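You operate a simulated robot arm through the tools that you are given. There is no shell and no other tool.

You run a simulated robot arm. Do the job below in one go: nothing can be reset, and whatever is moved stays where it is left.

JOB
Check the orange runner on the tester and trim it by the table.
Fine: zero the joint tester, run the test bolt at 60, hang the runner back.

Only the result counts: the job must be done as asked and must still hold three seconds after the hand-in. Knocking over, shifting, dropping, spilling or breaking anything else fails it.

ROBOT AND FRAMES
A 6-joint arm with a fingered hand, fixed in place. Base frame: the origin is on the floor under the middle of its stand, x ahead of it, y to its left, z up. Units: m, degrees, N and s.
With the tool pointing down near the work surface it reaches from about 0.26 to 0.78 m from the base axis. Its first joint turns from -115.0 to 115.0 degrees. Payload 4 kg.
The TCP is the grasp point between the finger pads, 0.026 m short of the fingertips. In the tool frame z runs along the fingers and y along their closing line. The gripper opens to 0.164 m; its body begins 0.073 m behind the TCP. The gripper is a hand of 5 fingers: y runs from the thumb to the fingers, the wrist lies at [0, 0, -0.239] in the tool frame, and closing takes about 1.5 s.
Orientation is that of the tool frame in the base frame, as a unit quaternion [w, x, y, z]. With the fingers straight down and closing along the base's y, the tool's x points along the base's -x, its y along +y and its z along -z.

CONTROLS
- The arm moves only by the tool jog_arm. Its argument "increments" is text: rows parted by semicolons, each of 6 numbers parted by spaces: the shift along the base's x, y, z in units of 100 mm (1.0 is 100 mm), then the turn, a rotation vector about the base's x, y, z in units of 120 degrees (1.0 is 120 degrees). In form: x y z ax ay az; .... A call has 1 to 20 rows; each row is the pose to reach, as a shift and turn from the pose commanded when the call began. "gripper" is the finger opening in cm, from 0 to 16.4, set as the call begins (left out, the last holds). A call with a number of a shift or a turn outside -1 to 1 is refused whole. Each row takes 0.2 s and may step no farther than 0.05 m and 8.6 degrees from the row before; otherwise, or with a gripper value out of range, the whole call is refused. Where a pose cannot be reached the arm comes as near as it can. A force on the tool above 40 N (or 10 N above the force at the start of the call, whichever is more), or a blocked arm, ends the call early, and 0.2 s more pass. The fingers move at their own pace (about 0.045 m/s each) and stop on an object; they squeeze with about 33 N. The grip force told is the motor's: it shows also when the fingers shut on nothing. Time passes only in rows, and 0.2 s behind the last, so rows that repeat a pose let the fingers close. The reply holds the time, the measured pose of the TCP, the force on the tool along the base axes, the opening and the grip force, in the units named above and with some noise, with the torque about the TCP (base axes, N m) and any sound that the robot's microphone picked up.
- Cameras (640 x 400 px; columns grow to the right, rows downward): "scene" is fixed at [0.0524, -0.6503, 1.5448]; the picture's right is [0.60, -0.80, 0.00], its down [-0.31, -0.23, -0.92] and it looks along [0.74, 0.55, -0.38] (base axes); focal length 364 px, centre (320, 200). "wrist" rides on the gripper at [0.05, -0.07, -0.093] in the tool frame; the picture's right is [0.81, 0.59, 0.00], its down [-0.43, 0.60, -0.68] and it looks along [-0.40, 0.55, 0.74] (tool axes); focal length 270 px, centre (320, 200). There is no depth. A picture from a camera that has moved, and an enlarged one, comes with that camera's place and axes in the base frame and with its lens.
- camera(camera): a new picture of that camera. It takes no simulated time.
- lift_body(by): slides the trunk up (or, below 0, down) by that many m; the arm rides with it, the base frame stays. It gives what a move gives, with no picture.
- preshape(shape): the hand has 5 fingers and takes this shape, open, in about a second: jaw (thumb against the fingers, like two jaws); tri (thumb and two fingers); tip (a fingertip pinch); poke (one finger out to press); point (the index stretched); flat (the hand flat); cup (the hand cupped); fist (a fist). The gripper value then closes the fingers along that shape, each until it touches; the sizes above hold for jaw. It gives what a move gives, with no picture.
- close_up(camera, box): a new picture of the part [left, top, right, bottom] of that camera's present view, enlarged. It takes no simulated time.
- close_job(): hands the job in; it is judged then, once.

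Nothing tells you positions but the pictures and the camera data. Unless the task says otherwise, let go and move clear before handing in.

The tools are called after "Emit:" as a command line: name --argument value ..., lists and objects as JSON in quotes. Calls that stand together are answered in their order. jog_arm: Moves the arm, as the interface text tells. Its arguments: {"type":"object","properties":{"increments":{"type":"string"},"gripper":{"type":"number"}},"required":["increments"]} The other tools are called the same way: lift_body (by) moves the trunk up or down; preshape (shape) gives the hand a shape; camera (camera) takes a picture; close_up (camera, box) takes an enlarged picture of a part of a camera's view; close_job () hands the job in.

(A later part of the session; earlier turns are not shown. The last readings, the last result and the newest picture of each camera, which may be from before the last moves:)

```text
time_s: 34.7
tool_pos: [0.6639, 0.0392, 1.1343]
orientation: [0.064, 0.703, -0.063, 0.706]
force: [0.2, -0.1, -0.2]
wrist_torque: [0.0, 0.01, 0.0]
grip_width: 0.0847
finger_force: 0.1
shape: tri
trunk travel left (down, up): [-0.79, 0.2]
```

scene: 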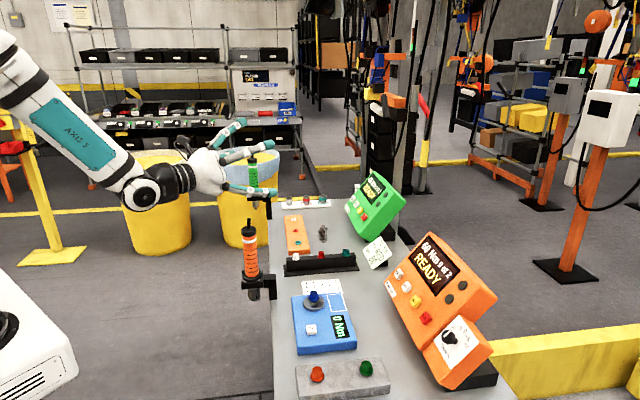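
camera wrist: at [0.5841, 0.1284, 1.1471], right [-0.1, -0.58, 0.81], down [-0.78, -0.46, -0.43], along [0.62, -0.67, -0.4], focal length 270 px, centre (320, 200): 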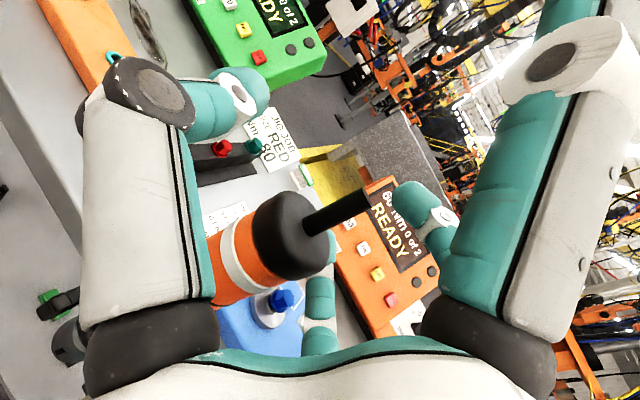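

Emit:
jog_arm --increments "-0.05 0 0 0 0 0; -0.105 0 0 0 0 0"

Emit:
lift_body --by -0.06

Emit:
close_up --camera "scene" --box '[176, 180, 304, 260]'

Emit:
camera --camera "wrist"

```text
time_s: 35.3
tool_pos: [0.6538, 0.0404, 1.1341]
orientation: [0.063, 0.703, -0.062, 0.706]
force: [-0.5, -0.4, -0.7]
wrist_torque: [-0.02, -0.01, 0.01]
grip_width: 0.0844
finger_force: 0.1
shape: tri
trunk travel left (down, up): [-0.79, 0.2]
```

```text
time_s: 36.3
tool_pos: [0.6531, 0.0413, 1.0744]
orientation: [0.064, 0.703, -0.063, 0.706]
force: [-0.7, -0.1, -0.7]
wrist_torque: [0.01, 0.0, 0.02]
grip_width: 0.0846
finger_force: 0.0
shape: tri
trunk travel left (down, up): [-0.73, 0.26]
```

```text
5.00 times, centred on (240, 220) of scene
camera zoom: at [0.0524, -0.6503, 1.5448], right [0.6, -0.8, 0.0], down [-0.31, -0.23, -0.92], along [0.74, 0.55, -0.38], focal length 1821 px, centre (720, 100)
```

zoom: 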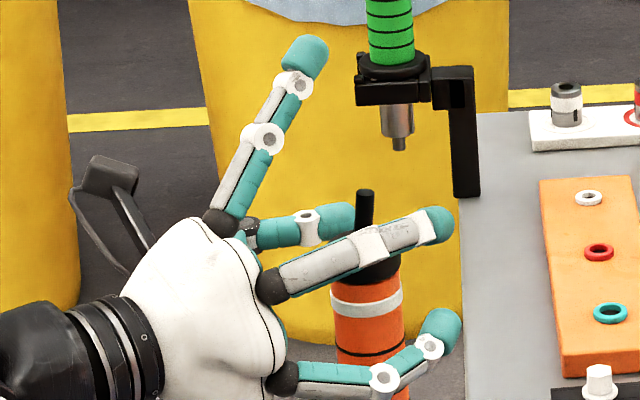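

```text
taken
camera wrist: at [0.5739, 0.1273, 1.1258], right [-0.11, -0.58, 0.81], down [-0.77, -0.47, -0.43], along [0.63, -0.67, -0.39], focal length 270 px, centre (320, 200)
```

wrist: 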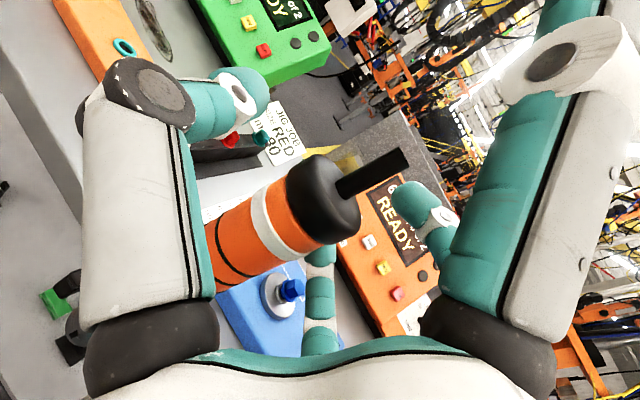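

The runner sits well between thumb and fingers. I'll lower the trunk 6 cm more so the fingers are at mid-body, then close.

Emit:
lift_body --by -0.06

Emit:
close_up --camera "scene" --box '[176, 200, 304, 280]'

Emit:
camera --camera "wrist"

```text
time_s: 37.3
tool_pos: [0.6519, 0.0401, 1.0199]
orientation: [0.063, 0.7, -0.063, 0.708]
force: [-3.8, 1.3, 24.8]
wrist_torque: [1.02, 0.37, 0.2]
grip_width: 0.0844
finger_force: 0.1
shape: tri
trunk travel left (down, up): [-0.67, 0.32]
```

```text
5.00 times, centred on (240, 240) of scene
camera zoom: at [0.0524, -0.6503, 1.5448], right [0.6, -0.8, 0.0], down [-0.31, -0.23, -0.92], along [0.74, 0.55, -0.38], focal length 1821 px, centre (720, 0)
```

zoom: 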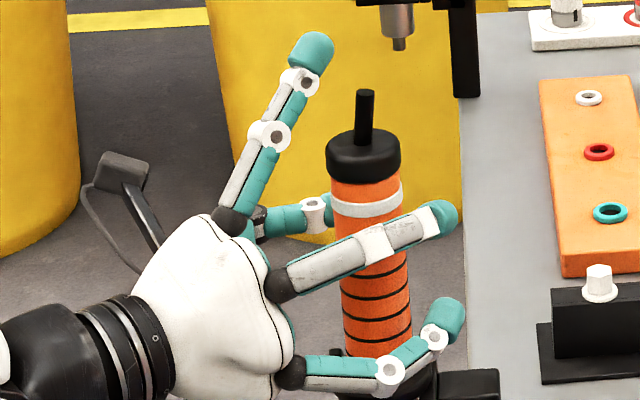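

```text
taken
camera wrist: at [0.5722, 0.1275, 1.0687], right [-0.11, -0.58, 0.81], down [-0.77, -0.46, -0.44], along [0.63, -0.67, -0.39], focal length 270 px, centre (320, 200)
```

wrist: 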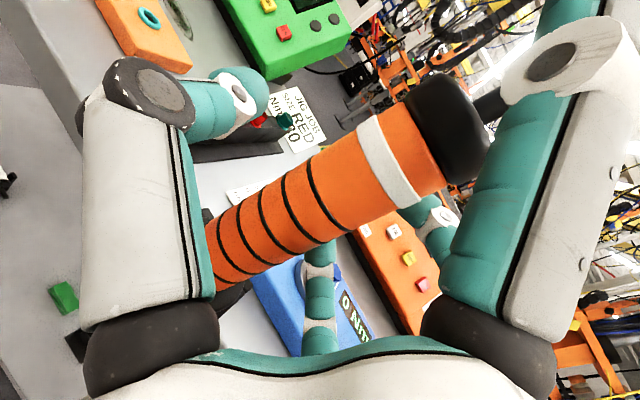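

The lower finger has touched the holder/collar (about 25 N upward), so I'll back up 15 mm right away and look.

Emit:
jog_arm --increments "0 0 0.08 0 0 0; 0 0 0.16 0 0 0"

Emit:
close_up --camera "scene" --box '[208, 210, 304, 310]'

Emit:
camera --camera "wrist"

```text
time_s: 37.9
tool_pos: [0.6538, 0.0398, 1.0307]
orientation: [0.065, 0.704, -0.063, 0.705]
force: [5.1, 2.2, 7.4]
wrist_torque: [0.51, -0.45, -0.17]
grip_width: 0.0845
finger_force: 0.1
shape: tri
trunk travel left (down, up): [-0.67, 0.32]
```

```text
4.00 times, centred on (256, 260) of scene
camera zoom: at [0.0524, -0.6503, 1.5448], right [0.6, -0.8, 0.0], down [-0.31, -0.23, -0.92], along [0.74, 0.55, -0.38], focal length 1456 px, centre (576, -40)
```

zoom: 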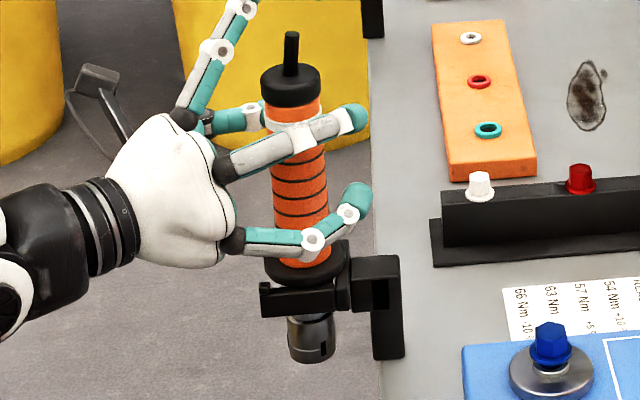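

```text
taken
camera wrist: at [0.5743, 0.1271, 1.0814], right [-0.11, -0.58, 0.81], down [-0.77, -0.47, -0.43], along [0.63, -0.67, -0.4], focal length 270 px, centre (320, 200)
```

wrist: 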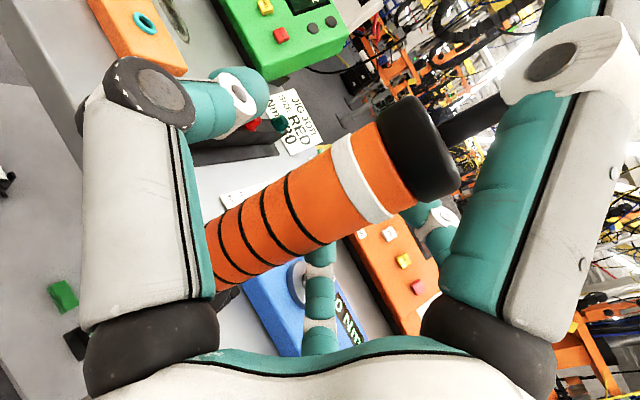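

The torque points to a far-side finger resting on the holder's upturned lip. I'll rise another 15 mm to clear it and check that the contact force is gone.

Emit:
jog_arm --increments "0 0 0.08 0 0 0; 0 0 0.15 0 0 0; 0 0 0.15 0 0 0"

Emit:
close_up --camera "scene" --box '[208, 210, 304, 270]'

Emit:
camera --camera "wrist"

```text
time_s: 38.7
tool_pos: [0.6534, 0.0408, 1.0467]
orientation: [0.063, 0.703, -0.062, 0.705]
force: [2.2, 0.7, 2.5]
wrist_torque: [0.2, -0.14, -0.02]
grip_width: 0.0846
finger_force: 0.0
shape: tri
trunk travel left (down, up): [-0.67, 0.32]
```

```text
6.67 times, centred on (256, 240) of scene
camera zoom: at [0.0524, -0.6503, 1.5448], right [0.6, -0.8, 0.0], down [-0.31, -0.23, -0.92], along [0.74, 0.55, -0.38], focal length 2428 px, centre (747, -67)
```

zoom: 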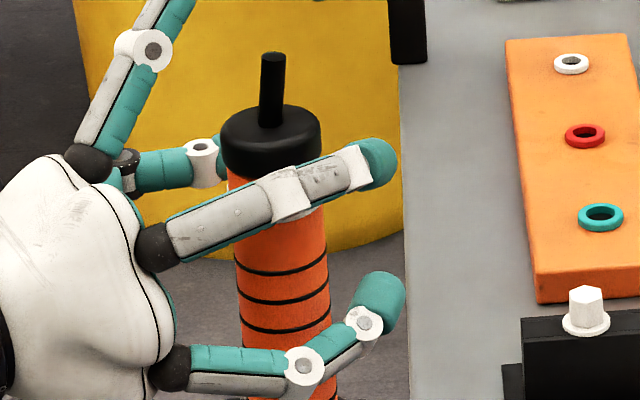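

```text
taken
camera wrist: at [0.5736, 0.1269, 1.0974], right [-0.11, -0.58, 0.81], down [-0.77, -0.46, -0.43], along [0.63, -0.67, -0.4], focal length 270 px, centre (320, 200)
```

wrist: 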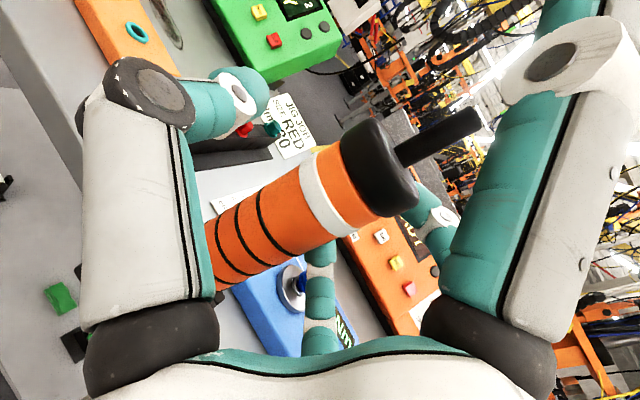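

Some contact remains, most likely a hidden splayed finger on the holder's lip, so a side grasp is awkward here. I'll retreat straight up and use a top-down grasp instead, where nothing surrounds the runner's upper body.

Emit:
lift_body --by 0.25

Emit:
close_up --camera "scene" --box '[208, 200, 336, 310]'

Emit:
camera --camera "scene"

```text
time_s: 41.3
tool_pos: [0.6533, 0.0404, 1.2968]
orientation: [0.064, 0.703, -0.063, 0.706]
force: [-0.1, -1.0, 0.5]
wrist_torque: [0.03, 0.01, 0.01]
grip_width: 0.0845
finger_force: 0.0
shape: tri
trunk travel left (down, up): [-0.92, 0.07]
```

```text
3.64 times, centred on (272, 255) of scene
camera zoom: at [0.0524, -0.6503, 1.5448], right [0.6, -0.8, 0.0], down [-0.31, -0.23, -0.92], along [0.74, 0.55, -0.38], focal length 1324 px, centre (494, 0)
```

zoom: 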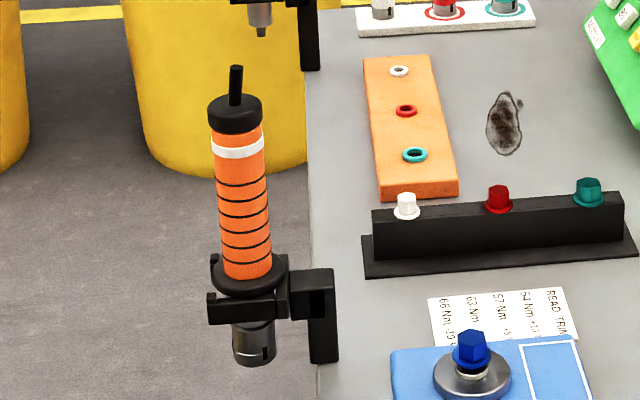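

```text
taken
```

scene: 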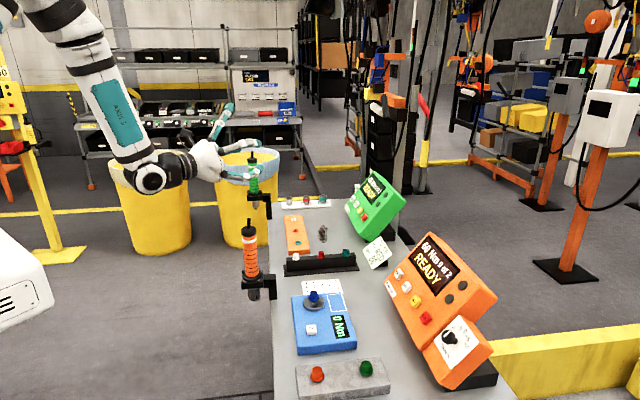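

The runner hangs undisturbed. I'll pitch the hand back to pointing down above it.

Emit:
jog_arm --increments "0 0 0 0.0121 0.0671 0; 0 0 0 0.0241 0.1342 0; 0 0 0 0.0362 0.2013 0; 0 0 0 0.0483 0.2684 0; 0 0 0 0.0604 0.3355 0; 0 0 0 0.0724 0.4025 0; 0 0 0 0.0845 0.4696 0; 0 0 0 0.0966 0.5367 0; 0 0 0 0.1087 0.6038 0; 0 0 0 0.1207 0.6709 0; 0 0 0 0.1328 0.738 0"

```text
time_s: 43.7
tool_pos: [0.6332, 0.0411, 1.2659]
orientation: [0.105, 0.989, -0.088, 0.053]
force: [0.0, 0.3, 0.3]
wrist_torque: [0.01, 0.01, 0.01]
grip_width: 0.0847
finger_force: 0.1
shape: tri
out of reach, approached as far as the arm can: row 8, 9, 10, 11
trunk travel left (down, up): [-0.92, 0.07]
```

The arm hit its reach limit near the end and is tilted about 13°. I'll pull back towards the robot and straighten the tool to vertical.

Emit:
jog_arm --increments "-0.3 0 0 0 0 0; -0.6 0 0 0.026 0.0104 0.0003; -0.8 0 0 0.052 0.0208 0.0006; -0.9 0 0 0.078 0.0312 0.001; -1 0 0 0.1046 0.0417 0.0013"

```text
time_s: 44.9
tool_pos: [0.5435, 0.0396, 1.2488]
orientation: [0.093, 0.991, -0.087, 0.049]
force: [-0.5, -0.7, -0.4]
wrist_torque: [0.01, 0.0, 0.0]
grip_width: 0.0845
finger_force: 0.0
shape: tri
out of reach, approached as far as the arm can: row 2, 3, 4, 5
trunk travel left (down, up): [-0.92, 0.07]
```

Still limited, so it is a joint limit rather than distance; earlier the downward pose worked higher up relative to the trunk. I'll raise the arm 10 cm while straightening.

Emit:
jog_arm --increments "0 0 0.25 0 0 0; 0 -0.2 0.5 0 0 0; 0 -0.4 0.75 0 0 0; 0 -0.6 1 0 0 0; 0 -0.6 1 0.0309 0.013 0; 0 -0.6 1 0.0618 0.026 0; 0 -0.6 1 0.0927 0.0389 0.0003"

Emit:
camera --camera "scene"

```text
time_s: 46.5
tool_pos: [0.5415, -0.021, 1.3435]
orientation: [0.11, 0.989, -0.087, 0.055]
force: [0.4, 0.6, -0.3]
wrist_torque: [0.0, 0.01, -0.01]
grip_width: 0.0848
finger_force: 0.1
shape: tri
out of reach, approached as far as the arm can: row 2, 3, 4, 5, 6, 7
trunk travel left (down, up): [-0.92, 0.07]
```

```text
taken
```

scene: 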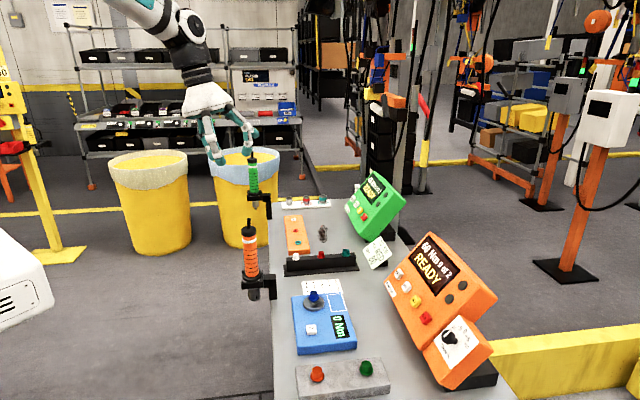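

Position follows but the orientation is limited, probably a wrist joint stop. I want the hand yawed +90° anyway, so I'll turn that way first and then straighten.

Emit:
jog_arm --increments "0 0 0 0 0 0.068; 0 0 0 0 0 0.136; 0 0 0 0 0 0.204; 0 0 0 0 0 0.272; 0 0 0 0 0 0.34; 0 0 0 0 0 0.408; 0 0 0 0 0 0.476; 0 0 0 0 0 0.544; 0 0 0 0 0 0.612; 0 0 0 0 0 0.68; 0 0 0 0 0 0.748"

```text
time_s: 48.9
tool_pos: [0.536, -0.0389, 1.2964]
orientation: [0.154, 0.763, 0.625, 0.059]
force: [-0.5, -1.1, -0.2]
wrist_torque: [0.07, 0.05, 0.02]
grip_width: 0.085
finger_force: 0.0
shape: tri
out of reach, approached as far as the arm can: row 2, 3, 4, 5, 6, 7, 8, 9, 10, 11
trunk travel left (down, up): [-0.92, 0.07]
```

The yaw followed but the tool leans about 19°. I'll try to straighten it here in small steps and see which way the arm can go.

Emit:
jog_arm --increments "0 0 0 0.0192 0.0346 0.0028; 0 0 0 0.0384 0.0692 0.0056; 0 0 0 0.0576 0.1037 0.0085; 0 0 0 0.0768 0.1383 0.0113; 0 0 0 0.0768 0.1383 0.0113; 0 0 0 0.0768 0.1383 0.0113"

Emit:
camera --camera "scene"

```text
time_s: 50.3
tool_pos: [0.524, -0.0307, 1.259]
orientation: [0.101, 0.763, 0.638, -0.032]
force: [0.3, -0.1, 0.6]
wrist_torque: [-0.02, -0.03, 0.02]
grip_width: 0.0848
finger_force: 0.1
shape: tri
out of reach, approached as far as the arm can: row 1, 2, 3, 4, 5, 6
trunk travel left (down, up): [-0.92, 0.07]
```

```text
taken
```

scene: 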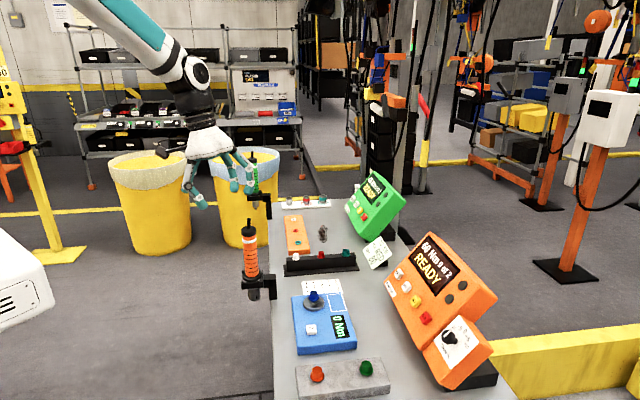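

I think the wrist passed its straight-line singularity on the wrong side and is now flipped with a limited bend. I'll swing the hand back up to horizontal the same way it came, to unwind it.

Emit:
jog_arm --increments "0.12 0.07 0.04 -0.0119 -0.0674 0.0125; 0.25 0.14 0.08 -0.0238 -0.1348 0.0249; 0.38 0.21 0.12 -0.0357 -0.2022 0.0374; 0.5 0.28 0.16 -0.0476 -0.2696 0.0498; 0.63 0.36 0.2 -0.0595 -0.337 0.0623; 0.76 0.43 0.24 -0.0714 -0.4044 0.0748; 0.88 0.5 0.28 -0.0833 -0.4718 0.0872; 1 0.58 0.32 -0.0952 -0.5392 0.0997; 1 0.65 0.36 -0.1071 -0.6066 0.1121; 1 0.72 0.4 -0.119 -0.674 0.1246"

Emit:
camera --camera "scene"

```text
time_s: 52.5
tool_pos: [0.6239, 0.037, 1.2958]
orientation: [0.577, 0.502, 0.498, 0.409]
force: [1.0, 0.0, -0.7]
wrist_torque: [0.02, 0.0, -0.03]
grip_width: 0.0845
finger_force: 0.0
shape: tri
trunk travel left (down, up): [-0.92, 0.07]
```

```text
taken
```

scene: 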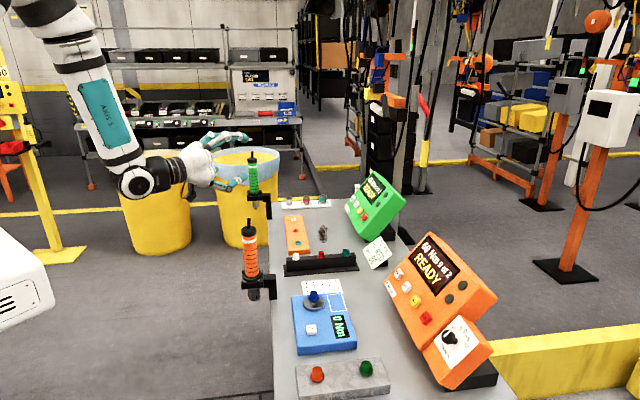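

The hand is horizontal again without limits. Now I'll move it sideways so that arm and hand lie in one vertical plane (heading -10°), then pitch down straight through.

Emit:
jog_arm --increments "0.02 -0.2 0 0 0 0; 0.04 -0.4 0 0 0 0; 0.08 -0.6 0 0 0 0; 0.12 -0.8 0 0 0 0; 0.16 -1 0 0 0 0"

Emit:
jog_arm --increments "0 -0.25 0 0 0 0; 0 -0.5 0 0 0 0"

Emit:
camera --camera "scene"

```text
time_s: 53.7
tool_pos: [0.6363, -0.0626, 1.2999]
orientation: [0.578, 0.502, 0.497, 0.408]
force: [-0.4, -0.9, 0.3]
wrist_torque: [0.0, -0.02, 0.04]
grip_width: 0.085
finger_force: 0.0
shape: tri
trunk travel left (down, up): [-0.92, 0.07]
```

```text
time_s: 54.3
tool_pos: [0.6387, -0.111, 1.2996]
orientation: [0.577, 0.502, 0.498, 0.408]
force: [-0.6, 0.1, 0.9]
wrist_torque: [-0.02, -0.03, 0.03]
grip_width: 0.0851
finger_force: 0.0
shape: tri
trunk travel left (down, up): [-0.92, 0.07]
```

```text
taken
```

scene: 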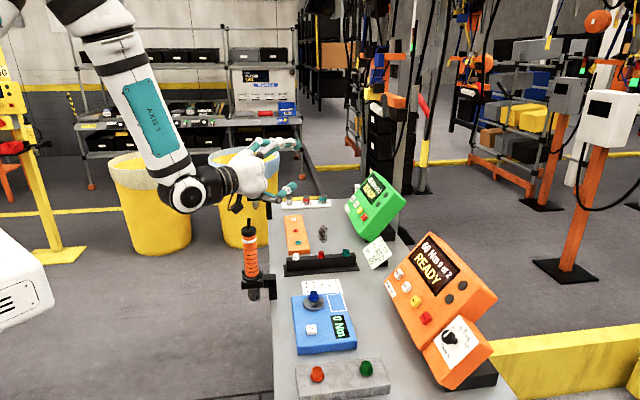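

Emit:
jog_arm --increments "0 0 0 0.0118 0.0671 0; 0 0 0 0.0237 0.1343 0; 0 0 0 0.0355 0.2014 0; 0 0 0 0.0474 0.2686 0; 0 0 0 0.0592 0.3357 0; 0 0 0 0.071 0.4029 0; 0 0 0 0.0829 0.47 0; 0 0 0 0.0947 0.5372 0; 0 0 0 0.1065 0.6043 0; 0 0 0 0.1184 0.6715 0; 0 0 0 0.1302 0.7386 0"

Emit:
camera --camera "scene"

```text
time_s: 56.7
tool_pos: [0.6401, -0.1123, 1.296]
orientation: [0.0, 0.709, 0.705, -0.003]
force: [1.3, 0.8, -0.4]
wrist_torque: [0.03, 0.01, 0.0]
grip_width: 0.0848
finger_force: 0.0
shape: tri
trunk travel left (down, up): [-0.92, 0.07]
```

```text
taken
```

scene: 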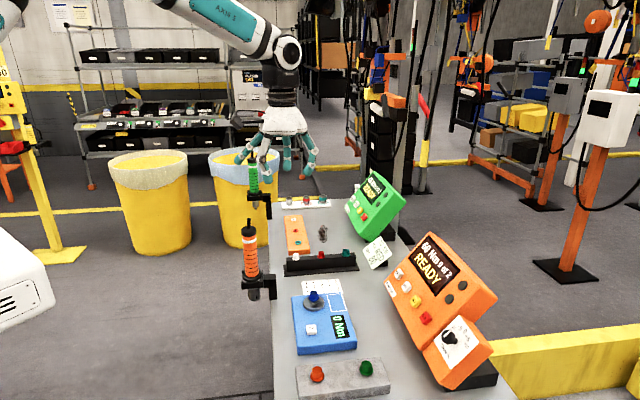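

The hand now points straight down with its wrist unwound. I'll move it over the runner, at z 1.30.

Emit:
jog_arm --increments "0.04 0.25 0 0 0 0; 0.08 0.5 0 0 0 0; 0.12 0.75 0 0 0 0; 0.14 1 0 0 0 0" --gripper 10

Emit:
jog_arm --increments "0 0.25 0 0 0 0; 0 0.52 0 0 0 0"

Emit:
lift_body --by -0.13

Emit:
close_up --camera "scene" --box '[186, 140, 314, 230]'

Emit:
camera --camera "wrist"

```text
time_s: 57.7
tool_pos: [0.6546, -0.0129, 1.2965]
orientation: [0.001, 0.71, 0.705, 0.0]
force: [-0.8, 0.1, -0.1]
wrist_torque: [0.0, 0.0, 0.02]
grip_width: 0.0994
finger_force: 0.0
shape: tri
trunk travel left (down, up): [-0.92, 0.07]
```

```text
time_s: 58.3
tool_pos: [0.6519, 0.0375, 1.2964]
orientation: [0.0, 0.71, 0.704, -0.001]
force: [1.0, 1.0, -0.4]
wrist_torque: [-0.03, 0.0, 0.03]
grip_width: 0.0993
finger_force: 0.0
shape: tri
trunk travel left (down, up): [-0.92, 0.07]
```

```text
time_s: 59.9
tool_pos: [0.6531, 0.0361, 1.1664]
orientation: [0.001, 0.709, 0.705, -0.001]
force: [-0.1, -0.1, 0.3]
wrist_torque: [-0.02, 0.0, 0.02]
grip_width: 0.0995
finger_force: 0.2
shape: tri
trunk travel left (down, up): [-0.79, 0.2]
```

```text
4.44 times, centred on (250, 185) of scene
camera zoom: at [0.0524, -0.6503, 1.5448], right [0.6, -0.8, 0.0], down [-0.31, -0.23, -0.92], along [0.74, 0.55, -0.38], focal length 1618 px, centre (631, 267)
```

zoom: 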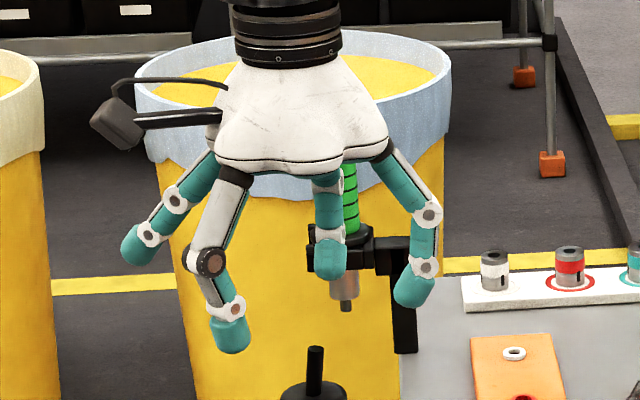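

```text
taken
camera wrist: at [0.5832, 0.0896, 1.2597], right [0.59, 0.8, 0.0], down [0.59, -0.44, 0.68], along [0.55, -0.4, -0.73], focal length 270 px, centre (320, 200)
```

wrist: 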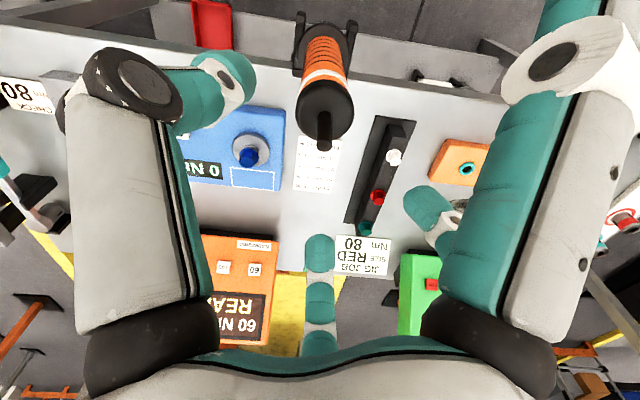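

From above, the runner's tip lies right on the tool axis (within about 3 mm). I'll correct 3 mm and descend in steps around it.

Emit:
jog_arm --increments "0.01 0.03 -0.1 0 0 0; 0.01 0.03 -0.25 0 0 0; 0.01 0.03 -0.4 0 0 0; 0.01 0.03 -0.55 0 0 0; 0.01 0.03 -0.7 0 0 0"

Emit:
close_up --camera "scene" --box '[186, 160, 314, 250]'

Emit:
camera --camera "wrist"

```text
time_s: 61.1
tool_pos: [0.6546, 0.0392, 1.0954]
orientation: [0.001, 0.71, 0.704, -0.001]
force: [-0.3, 0.0, 0.2]
wrist_torque: [0.01, -0.02, -0.01]
grip_width: 0.0999
finger_force: 0.0
shape: tri
trunk travel left (down, up): [-0.79, 0.2]
```

```text
4.44 times, centred on (250, 205) of scene
camera zoom: at [0.0524, -0.6503, 1.5448], right [0.6, -0.8, 0.0], down [-0.31, -0.23, -0.92], along [0.74, 0.55, -0.38], focal length 1618 px, centre (631, 178)
```

zoom: 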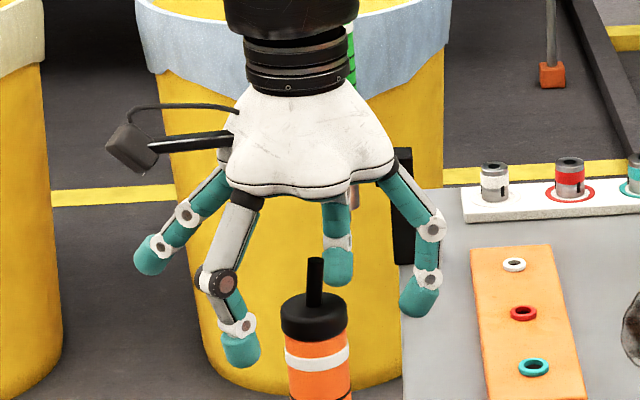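

```text
taken
camera wrist: at [0.5852, 0.0923, 1.1904], right [0.59, 0.8, 0.0], down [0.59, -0.44, 0.68], along [0.54, -0.4, -0.73], focal length 270 px, centre (320, 200)
```

wrist: 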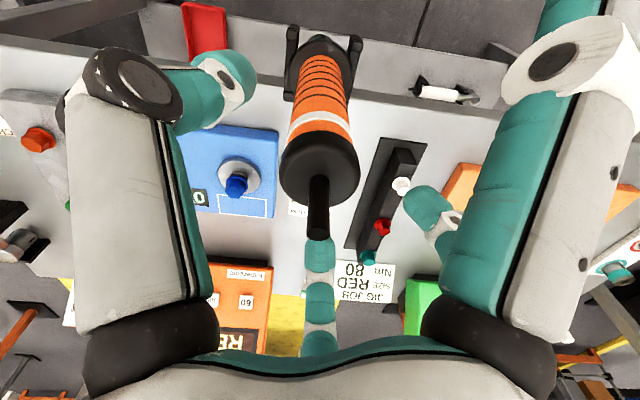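

The runner's cap and tip are centred between the digits. I'll lower the last 4 cm carefully, keeping the palm just above the tip.

Emit:
jog_arm --increments "0 0 -0.1 0 0 0; 0 0 -0.2 0 0 0; 0 0 -0.3 0 0 0; 0 0 -0.38 0 0 0"

Emit:
close_up --camera "scene" --box '[202, 180, 298, 240]'

Emit:
camera --camera "wrist"

```text
time_s: 62.1
tool_pos: [0.6541, 0.0409, 1.0588]
orientation: [0.001, 0.71, 0.705, 0.0]
force: [-0.5, 0.3, 1.1]
wrist_torque: [0.02, 0.0, -0.04]
grip_width: 0.0994
finger_force: 0.0
shape: tri
trunk travel left (down, up): [-0.79, 0.2]
```

```text
6.67 times, centred on (250, 210) of scene
camera zoom: at [0.0524, -0.6503, 1.5448], right [0.6, -0.8, 0.0], down [-0.31, -0.23, -0.92], along [0.74, 0.55, -0.38], focal length 2428 px, centre (787, 133)
```

zoom: 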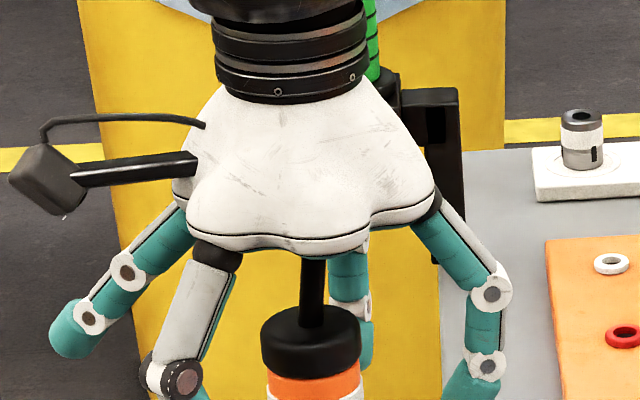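

```text
taken
camera wrist: at [0.5845, 0.0928, 1.1525], right [0.59, 0.8, 0.0], down [0.59, -0.44, 0.68], along [0.55, -0.4, -0.73], focal length 270 px, centre (320, 200)
```

wrist: 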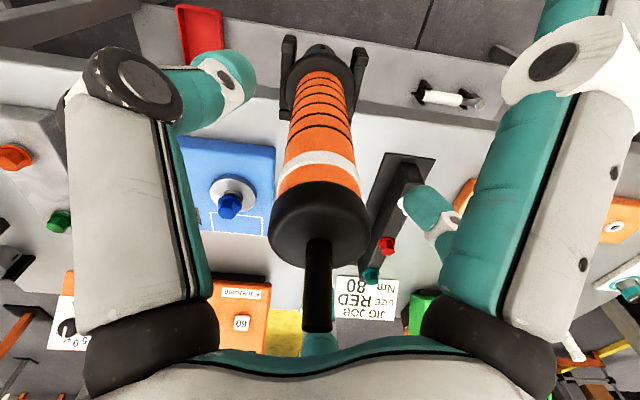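

Emit:
close_up --camera "scene" --box '[202, 200, 298, 260]'

```text
6.67 times, centred on (250, 230) of scene
camera zoom: at [0.0524, -0.6503, 1.5448], right [0.6, -0.8, 0.0], down [-0.31, -0.23, -0.92], along [0.74, 0.55, -0.38], focal length 2428 px, centre (787, 0)
```

zoom: 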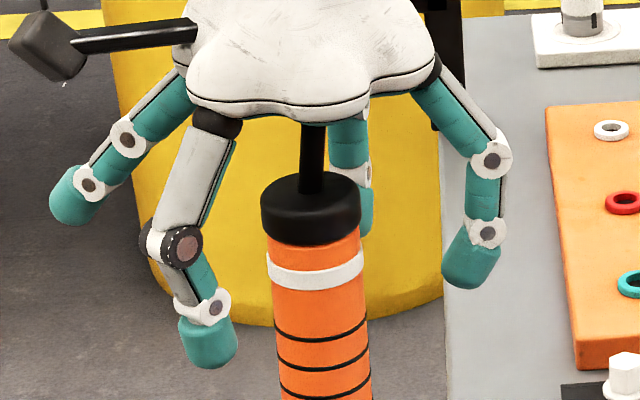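

The fingers surround the body just below the cap. Now I'll close the grip and hold still.

Emit:
jog_arm --increments "0 0 0 0 0 0; 0 0 0 0 0 0; 0 0 0 0 0 0; 0 0 0 0 0 0; 0 0 0 0 0 0; 0 0 0 0 0 0; 0 0 0 0 0 0; 0 0 0 0 0 0" --gripper 0

Emit:
close_up --camera "scene" --box '[186, 200, 314, 300]'

Emit:
camera --camera "wrist"

```text
time_s: 63.9
tool_pos: [0.6551, 0.0389, 1.0587]
orientation: [0.001, 0.71, 0.705, 0.0]
force: [0.0, 0.5, 0.3]
wrist_torque: [-0.01, 0.05, 0.0]
grip_width: 0.0315
finger_force: 32.9
shape: tri
trunk travel left (down, up): [-0.79, 0.2]
```

```text
4.00 times, centred on (250, 250) of scene
camera zoom: at [0.0524, -0.6503, 1.5448], right [0.6, -0.8, 0.0], down [-0.31, -0.23, -0.92], along [0.74, 0.55, -0.38], focal length 1456 px, centre (600, 0)
```

zoom: 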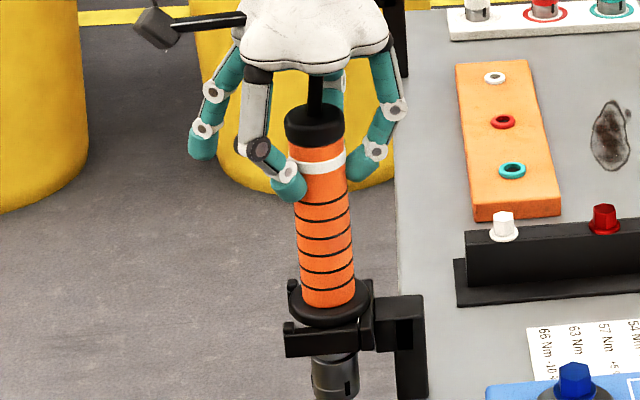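

```text
taken
camera wrist: at [0.5845, 0.0928, 1.1523], right [0.59, 0.8, 0.0], down [0.59, -0.44, 0.68], along [0.54, -0.4, -0.74], focal length 270 px, centre (320, 200)
```

wrist: 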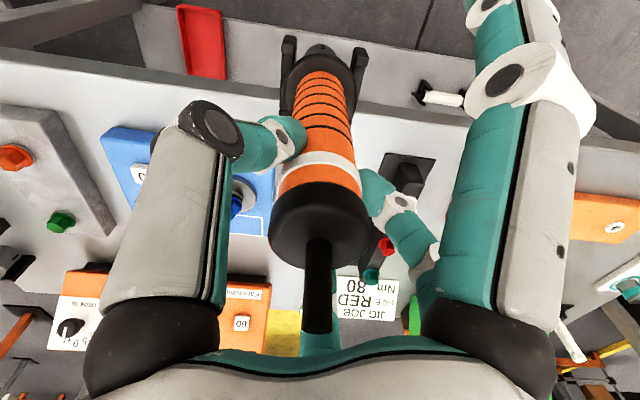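

The grip holds (33 N). I'll lift a little and check that the runner comes along.

Emit:
jog_arm --increments "0 0 0.05 0 0 0; 0 0 0.1 0 0 0; 0 0 0.2 0 0 0; 0 0 0.3 0 0 0"

Emit:
close_up --camera "scene" --box '[186, 200, 314, 300]'

```text
time_s: 64.9
tool_pos: [0.6552, 0.0376, 1.0875]
orientation: [0.001, 0.71, 0.704, -0.001]
force: [0.3, 0.0, -8.8]
wrist_torque: [-0.03, 0.02, -0.01]
grip_width: 0.0317
finger_force: 32.9
shape: tri
trunk travel left (down, up): [-0.79, 0.2]
```

```text
4.00 times, centred on (250, 250) of scene
camera zoom: at [0.0524, -0.6503, 1.5448], right [0.6, -0.8, 0.0], down [-0.31, -0.23, -0.92], along [0.74, 0.55, -0.38], focal length 1456 px, centre (600, 0)
```

zoom: 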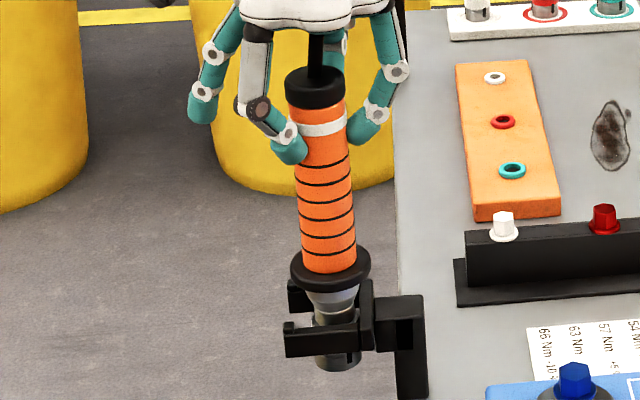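

The runner is in hand (about 9 N). I'll lift it fully clear of the fork.

Emit:
jog_arm --increments "0 0 0.15 0 0 0; 0 0 0.3 0 0 0; 0 0 0.45 0 0 0; 0 0 0.6 0 0 0; 0 0 0.75 0 0 0; 0 0 0.85 0 0 0"

Emit:
close_up --camera "scene" --box '[186, 180, 346, 320]'

Emit:
camera --camera "wrist"

```text
time_s: 66.3
tool_pos: [0.6539, 0.0407, 1.1744]
orientation: [0.001, 0.71, 0.704, 0.0]
force: [0.3, -0.6, -8.6]
wrist_torque: [-0.01, 0.0, 0.03]
grip_width: 0.0317
finger_force: 32.9
shape: tri
trunk travel left (down, up): [-0.79, 0.2]
```

```text
2.86 times, centred on (266, 250) of scene
camera zoom: at [0.0524, -0.6503, 1.5448], right [0.6, -0.8, 0.0], down [-0.31, -0.23, -0.92], along [0.74, 0.55, -0.38], focal length 1040 px, centre (474, 57)
```

zoom: 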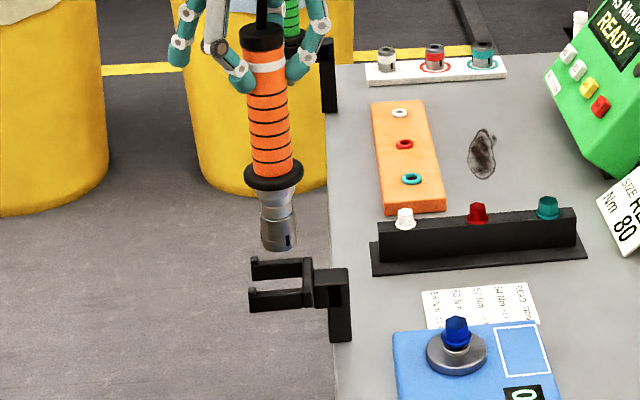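

```text
taken
camera wrist: at [0.5847, 0.0923, 1.2665], right [0.59, 0.8, 0.0], down [0.59, -0.44, 0.68], along [0.54, -0.4, -0.74], focal length 270 px, centre (320, 200)
```

wrist: 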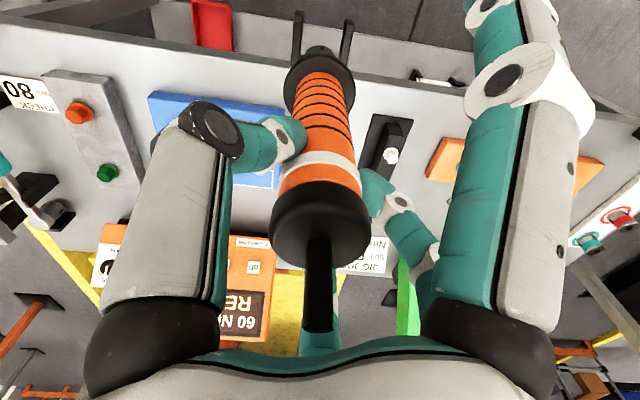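

The runner is clear of the fork and hangs straight. I'll carry it part of the way towards the tester and measure the blue bolt from this side.

Emit:
jog_arm --increments "0.05 -0.2 0 0 0 0; 0.1 -0.4 0 0 0 0; 0.15 -0.6 0 0 0 0; 0.2 -0.8 0 0 0 0; 0.26 -1 0 0 0 0; 0.26 -1 0 0 0 0"

Emit:
camera --camera "wrist"

Emit:
close_up --camera "scene" --box '[230, 180, 390, 320]'

```text
time_s: 67.7
tool_pos: [0.6803, -0.0601, 1.1714]
orientation: [0.001, 0.709, 0.705, 0.0]
force: [-0.3, -0.7, -8.3]
wrist_torque: [-0.03, -0.02, -0.02]
grip_width: 0.0317
finger_force: 33.1
shape: tri
trunk travel left (down, up): [-0.79, 0.2]
```

```text
taken
camera wrist: at [0.6122, -0.008, 1.2657], right [0.59, 0.8, 0.0], down [0.59, -0.44, 0.68], along [0.54, -0.4, -0.74], focal length 270 px, centre (320, 200)
```

wrist: 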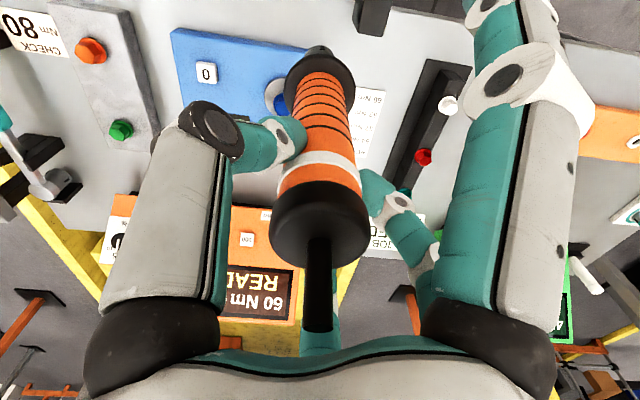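

```text
2.86 times, centred on (310, 250) of scene
camera zoom: at [0.0524, -0.6503, 1.5448], right [0.6, -0.8, 0.0], down [-0.31, -0.23, -0.92], along [0.74, 0.55, -0.38], focal length 1040 px, centre (349, 57)
```

zoom: 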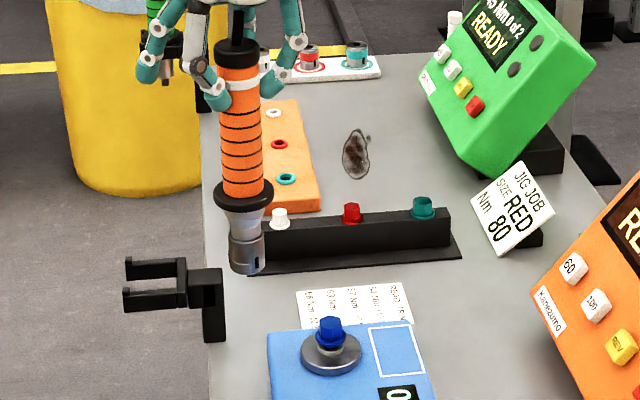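

Emit:
close_up --camera "wrist" --box '[240, 50, 400, 150]'

Emit:
close_up --camera "scene" --box '[290, 265, 370, 315]'

```text
4.00 times, centred on (320, 100) of wrist
camera zoom: at [0.6122, -0.008, 1.2657], right [0.59, 0.8, 0.0], down [0.59, -0.44, 0.68], along [0.54, -0.4, -0.74], focal length 1081 px, centre (320, 600)
```

zoom: 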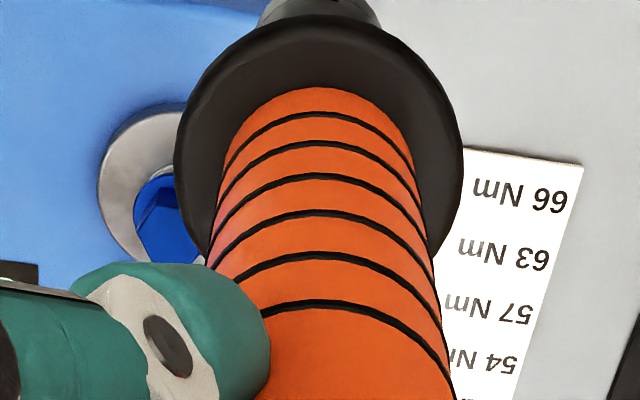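

```text
8.00 times, centred on (330, 290) of scene
camera zoom: at [0.0524, -0.6503, 1.5448], right [0.6, -0.8, 0.0], down [-0.31, -0.23, -0.92], along [0.74, 0.55, -0.38], focal length 2913 px, centre (240, -520)
```

zoom: 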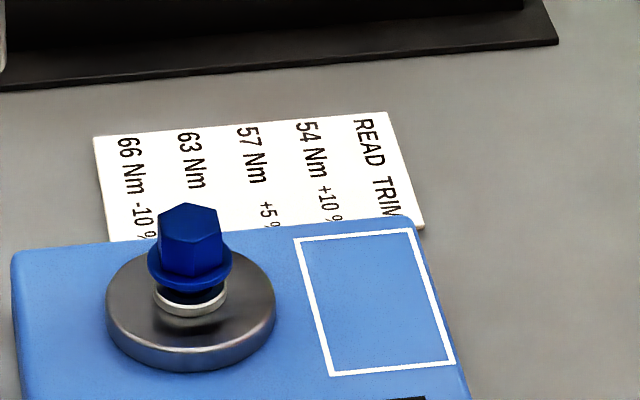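

I get the bolt at about (0.705, -0.138) from combining both views. I'll move the socket above it with a gap of 4 cm and check the alignment in the scene camera.

Emit:
jog_arm --increments "0.06 -0.2 -0.05 0 0 0; 0.12 -0.4 -0.1 0 0 0; 0.18 -0.6 -0.15 0 0 0; 0.24 -0.78 -0.2 0 0 0; 0.24 -0.78 -0.2 0 0 0"

Emit:
close_up --camera "scene" --box '[270, 230, 366, 310]'

Emit:
camera --camera "wrist"

```text
time_s: 68.9
tool_pos: [0.7064, -0.1376, 1.1528]
orientation: [0.001, 0.709, 0.705, -0.001]
force: [-0.6, 0.3, -8.6]
wrist_torque: [-0.03, -0.05, -0.02]
grip_width: 0.0317
finger_force: 32.5
shape: tri
trunk travel left (down, up): [-0.79, 0.2]
```

```text
5.00 times, centred on (318, 270) of scene
camera zoom: at [0.0524, -0.6503, 1.5448], right [0.6, -0.8, 0.0], down [-0.31, -0.23, -0.92], along [0.74, 0.55, -0.38], focal length 1821 px, centre (330, -150)
```

zoom: 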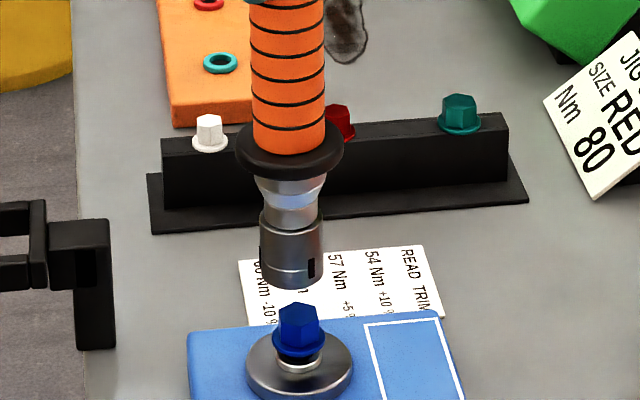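

```text
taken
camera wrist: at [0.6367, -0.0853, 1.2466], right [0.59, 0.8, 0.0], down [0.59, -0.44, 0.68], along [0.54, -0.4, -0.74], focal length 270 px, centre (320, 200)
```

wrist: 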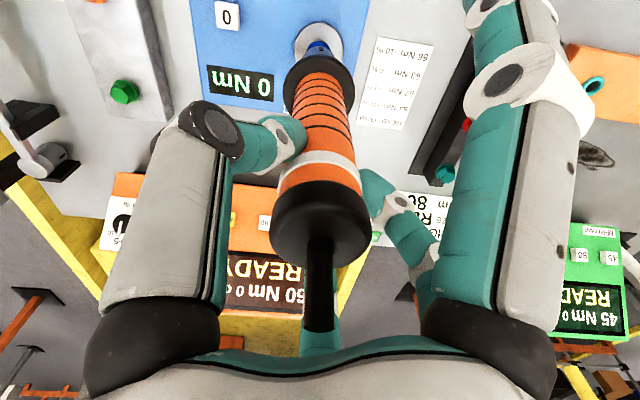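

In the scene view the bolt lies about 5 mm further away from the robot (bench v direction) than the socket. I'll check the other direction in the wrist view.

Emit:
close_up --camera "wrist" --box '[270, 10, 370, 90]'

```text
5.00 times, centred on (320, 50) of wrist
camera zoom: at [0.6367, -0.0853, 1.2466], right [0.59, 0.8, 0.0], down [0.59, -0.44, 0.68], along [0.54, -0.4, -0.74], focal length 1351 px, centre (320, 950)
```

zoom: 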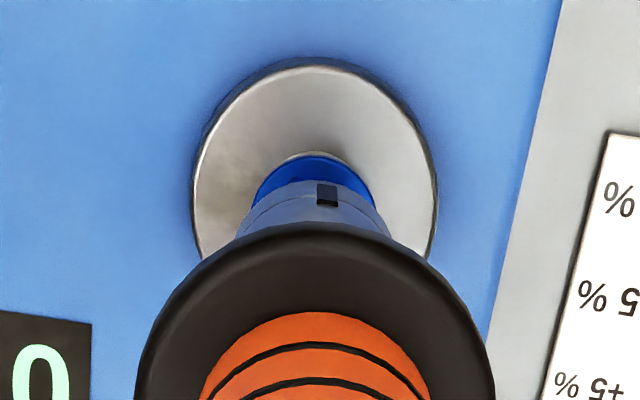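

In the wrist view the socket and bolt line up; only the 5 mm correction remains. I'll shift and lower 2.5 cm, then check again.

Emit:
jog_arm --increments "0.036 -0.036 0 0 0 0; 0.036 -0.036 -0.1 0 0 0; 0.036 -0.036 -0.2 0 0 0; 0.036 -0.036 -0.25 0 0 0; 0.036 -0.036 -0.25 0 0 0"

Emit:
close_up --camera "scene" --box '[280, 250, 344, 310]'

Emit:
close_up --camera "wrist" --box '[270, 10, 370, 90]'

```text
time_s: 70.1
tool_pos: [0.7084, -0.1419, 1.1273]
orientation: [0.0, 0.71, 0.705, -0.001]
force: [0.0, 0.3, -8.4]
wrist_torque: [-0.02, -0.03, 0.0]
grip_width: 0.0316
finger_force: 32.8
shape: tri
trunk travel left (down, up): [-0.79, 0.2]
```

```text
6.67 times, centred on (312, 280) of scene
camera zoom: at [0.0524, -0.6503, 1.5448], right [0.6, -0.8, 0.0], down [-0.31, -0.23, -0.92], along [0.74, 0.55, -0.38], focal length 2428 px, centre (373, -333)
```

zoom: 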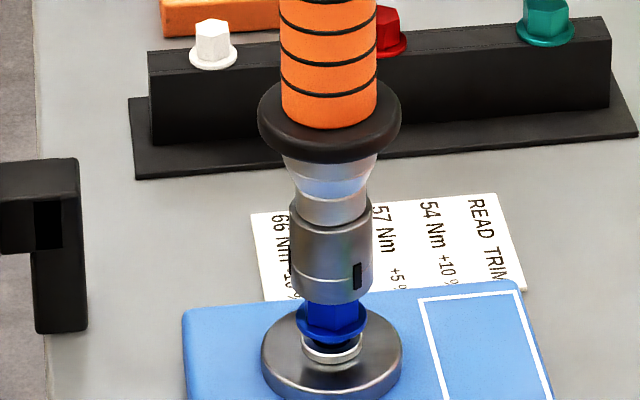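

```text
5.00 times, centred on (320, 50) of wrist
camera zoom: at [0.6391, -0.0891, 1.221], right [0.59, 0.8, 0.0], down [0.59, -0.44, 0.68], along [0.54, -0.4, -0.74], focal length 1351 px, centre (320, 950)
```

zoom: 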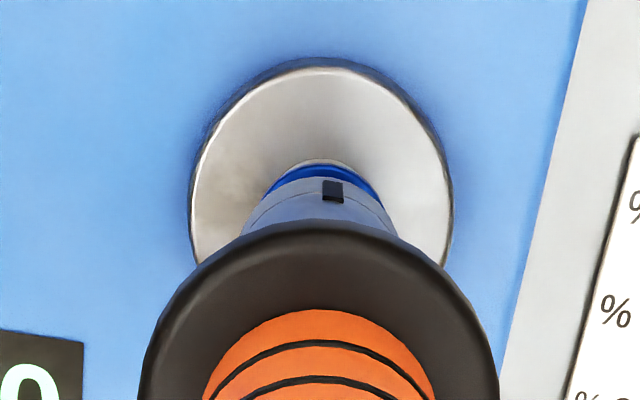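

Both views now show the socket centred on the bolt. I'll lower slowly, watching the force.

Emit:
jog_arm --increments "0 0 -0.04 0 0 0; 0 0 -0.08 0 0 0; 0 0 -0.12 0 0 0; 0 0 -0.16 0 0 0; 0 0 -0.2 0 0 0"

Emit:
close_up --camera "scene" --box '[280, 250, 360, 330]'

```text
time_s: 71.3
tool_pos: [0.7077, -0.1421, 1.1088]
orientation: [0.001, 0.709, 0.705, -0.001]
force: [0.2, -0.6, -3.5]
wrist_torque: [0.01, -0.08, -0.04]
grip_width: 0.0318
finger_force: 33.2
shape: tri
trunk travel left (down, up): [-0.79, 0.2]
```

```text
5.00 times, centred on (320, 290) of scene
camera zoom: at [0.0524, -0.6503, 1.5448], right [0.6, -0.8, 0.0], down [-0.31, -0.23, -0.92], along [0.74, 0.55, -0.38], focal length 1821 px, centre (320, -250)
```

zoom: 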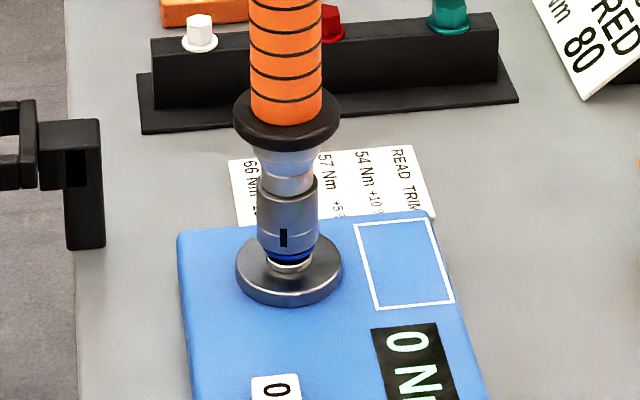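

The socket has slipped over the bolt head and is resting on it. I'll press down gently to start the runner and listen.

Emit:
jog_arm --increments "0 0 -0.03 0 0 0; 0 0 -0.06 0 0 0; 0 0 -0.06 0 0 0; 0 0 -0.06 0 0 0"

Emit:
close_up --camera "scene" --box '[280, 250, 360, 330]'

Emit:
close_up --camera "scene" --box '[380, 220, 500, 300]'

```text
time_s: 72.3
tool_pos: [0.7062, -0.1424, 1.1029]
orientation: [0.001, 0.709, 0.705, 0.0]
force: [0.4, 0.6, 2.2]
wrist_torque: [-0.01, 0.04, 0.14]
grip_width: 0.0317
finger_force: 32.6
shape: tri
trunk travel left (down, up): [-0.79, 0.2]
```

```text
5.00 times, centred on (320, 290) of scene
camera zoom: at [0.0524, -0.6503, 1.5448], right [0.6, -0.8, 0.0], down [-0.31, -0.23, -0.92], along [0.74, 0.55, -0.38], focal length 1821 px, centre (320, -250)
```

zoom: 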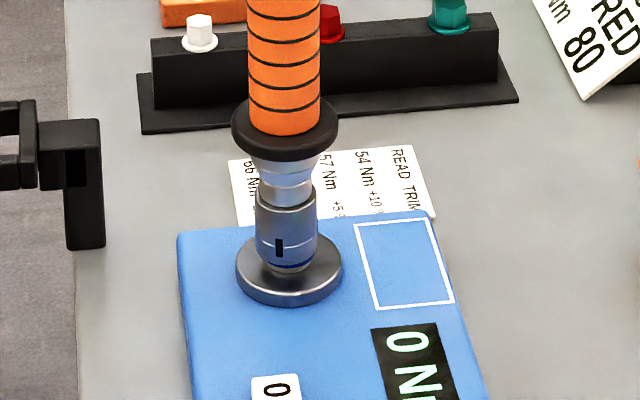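

```text
5.00 times, centred on (440, 260) of scene
camera zoom: at [0.0524, -0.6503, 1.5448], right [0.6, -0.8, 0.0], down [-0.31, -0.23, -0.92], along [0.74, 0.55, -0.38], focal length 1821 px, centre (-280, -100)
```

zoom: 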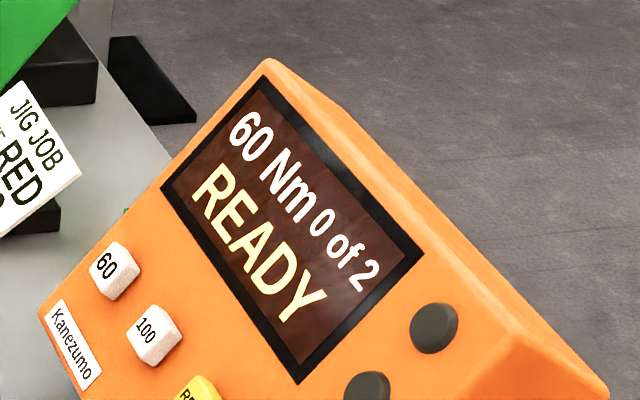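

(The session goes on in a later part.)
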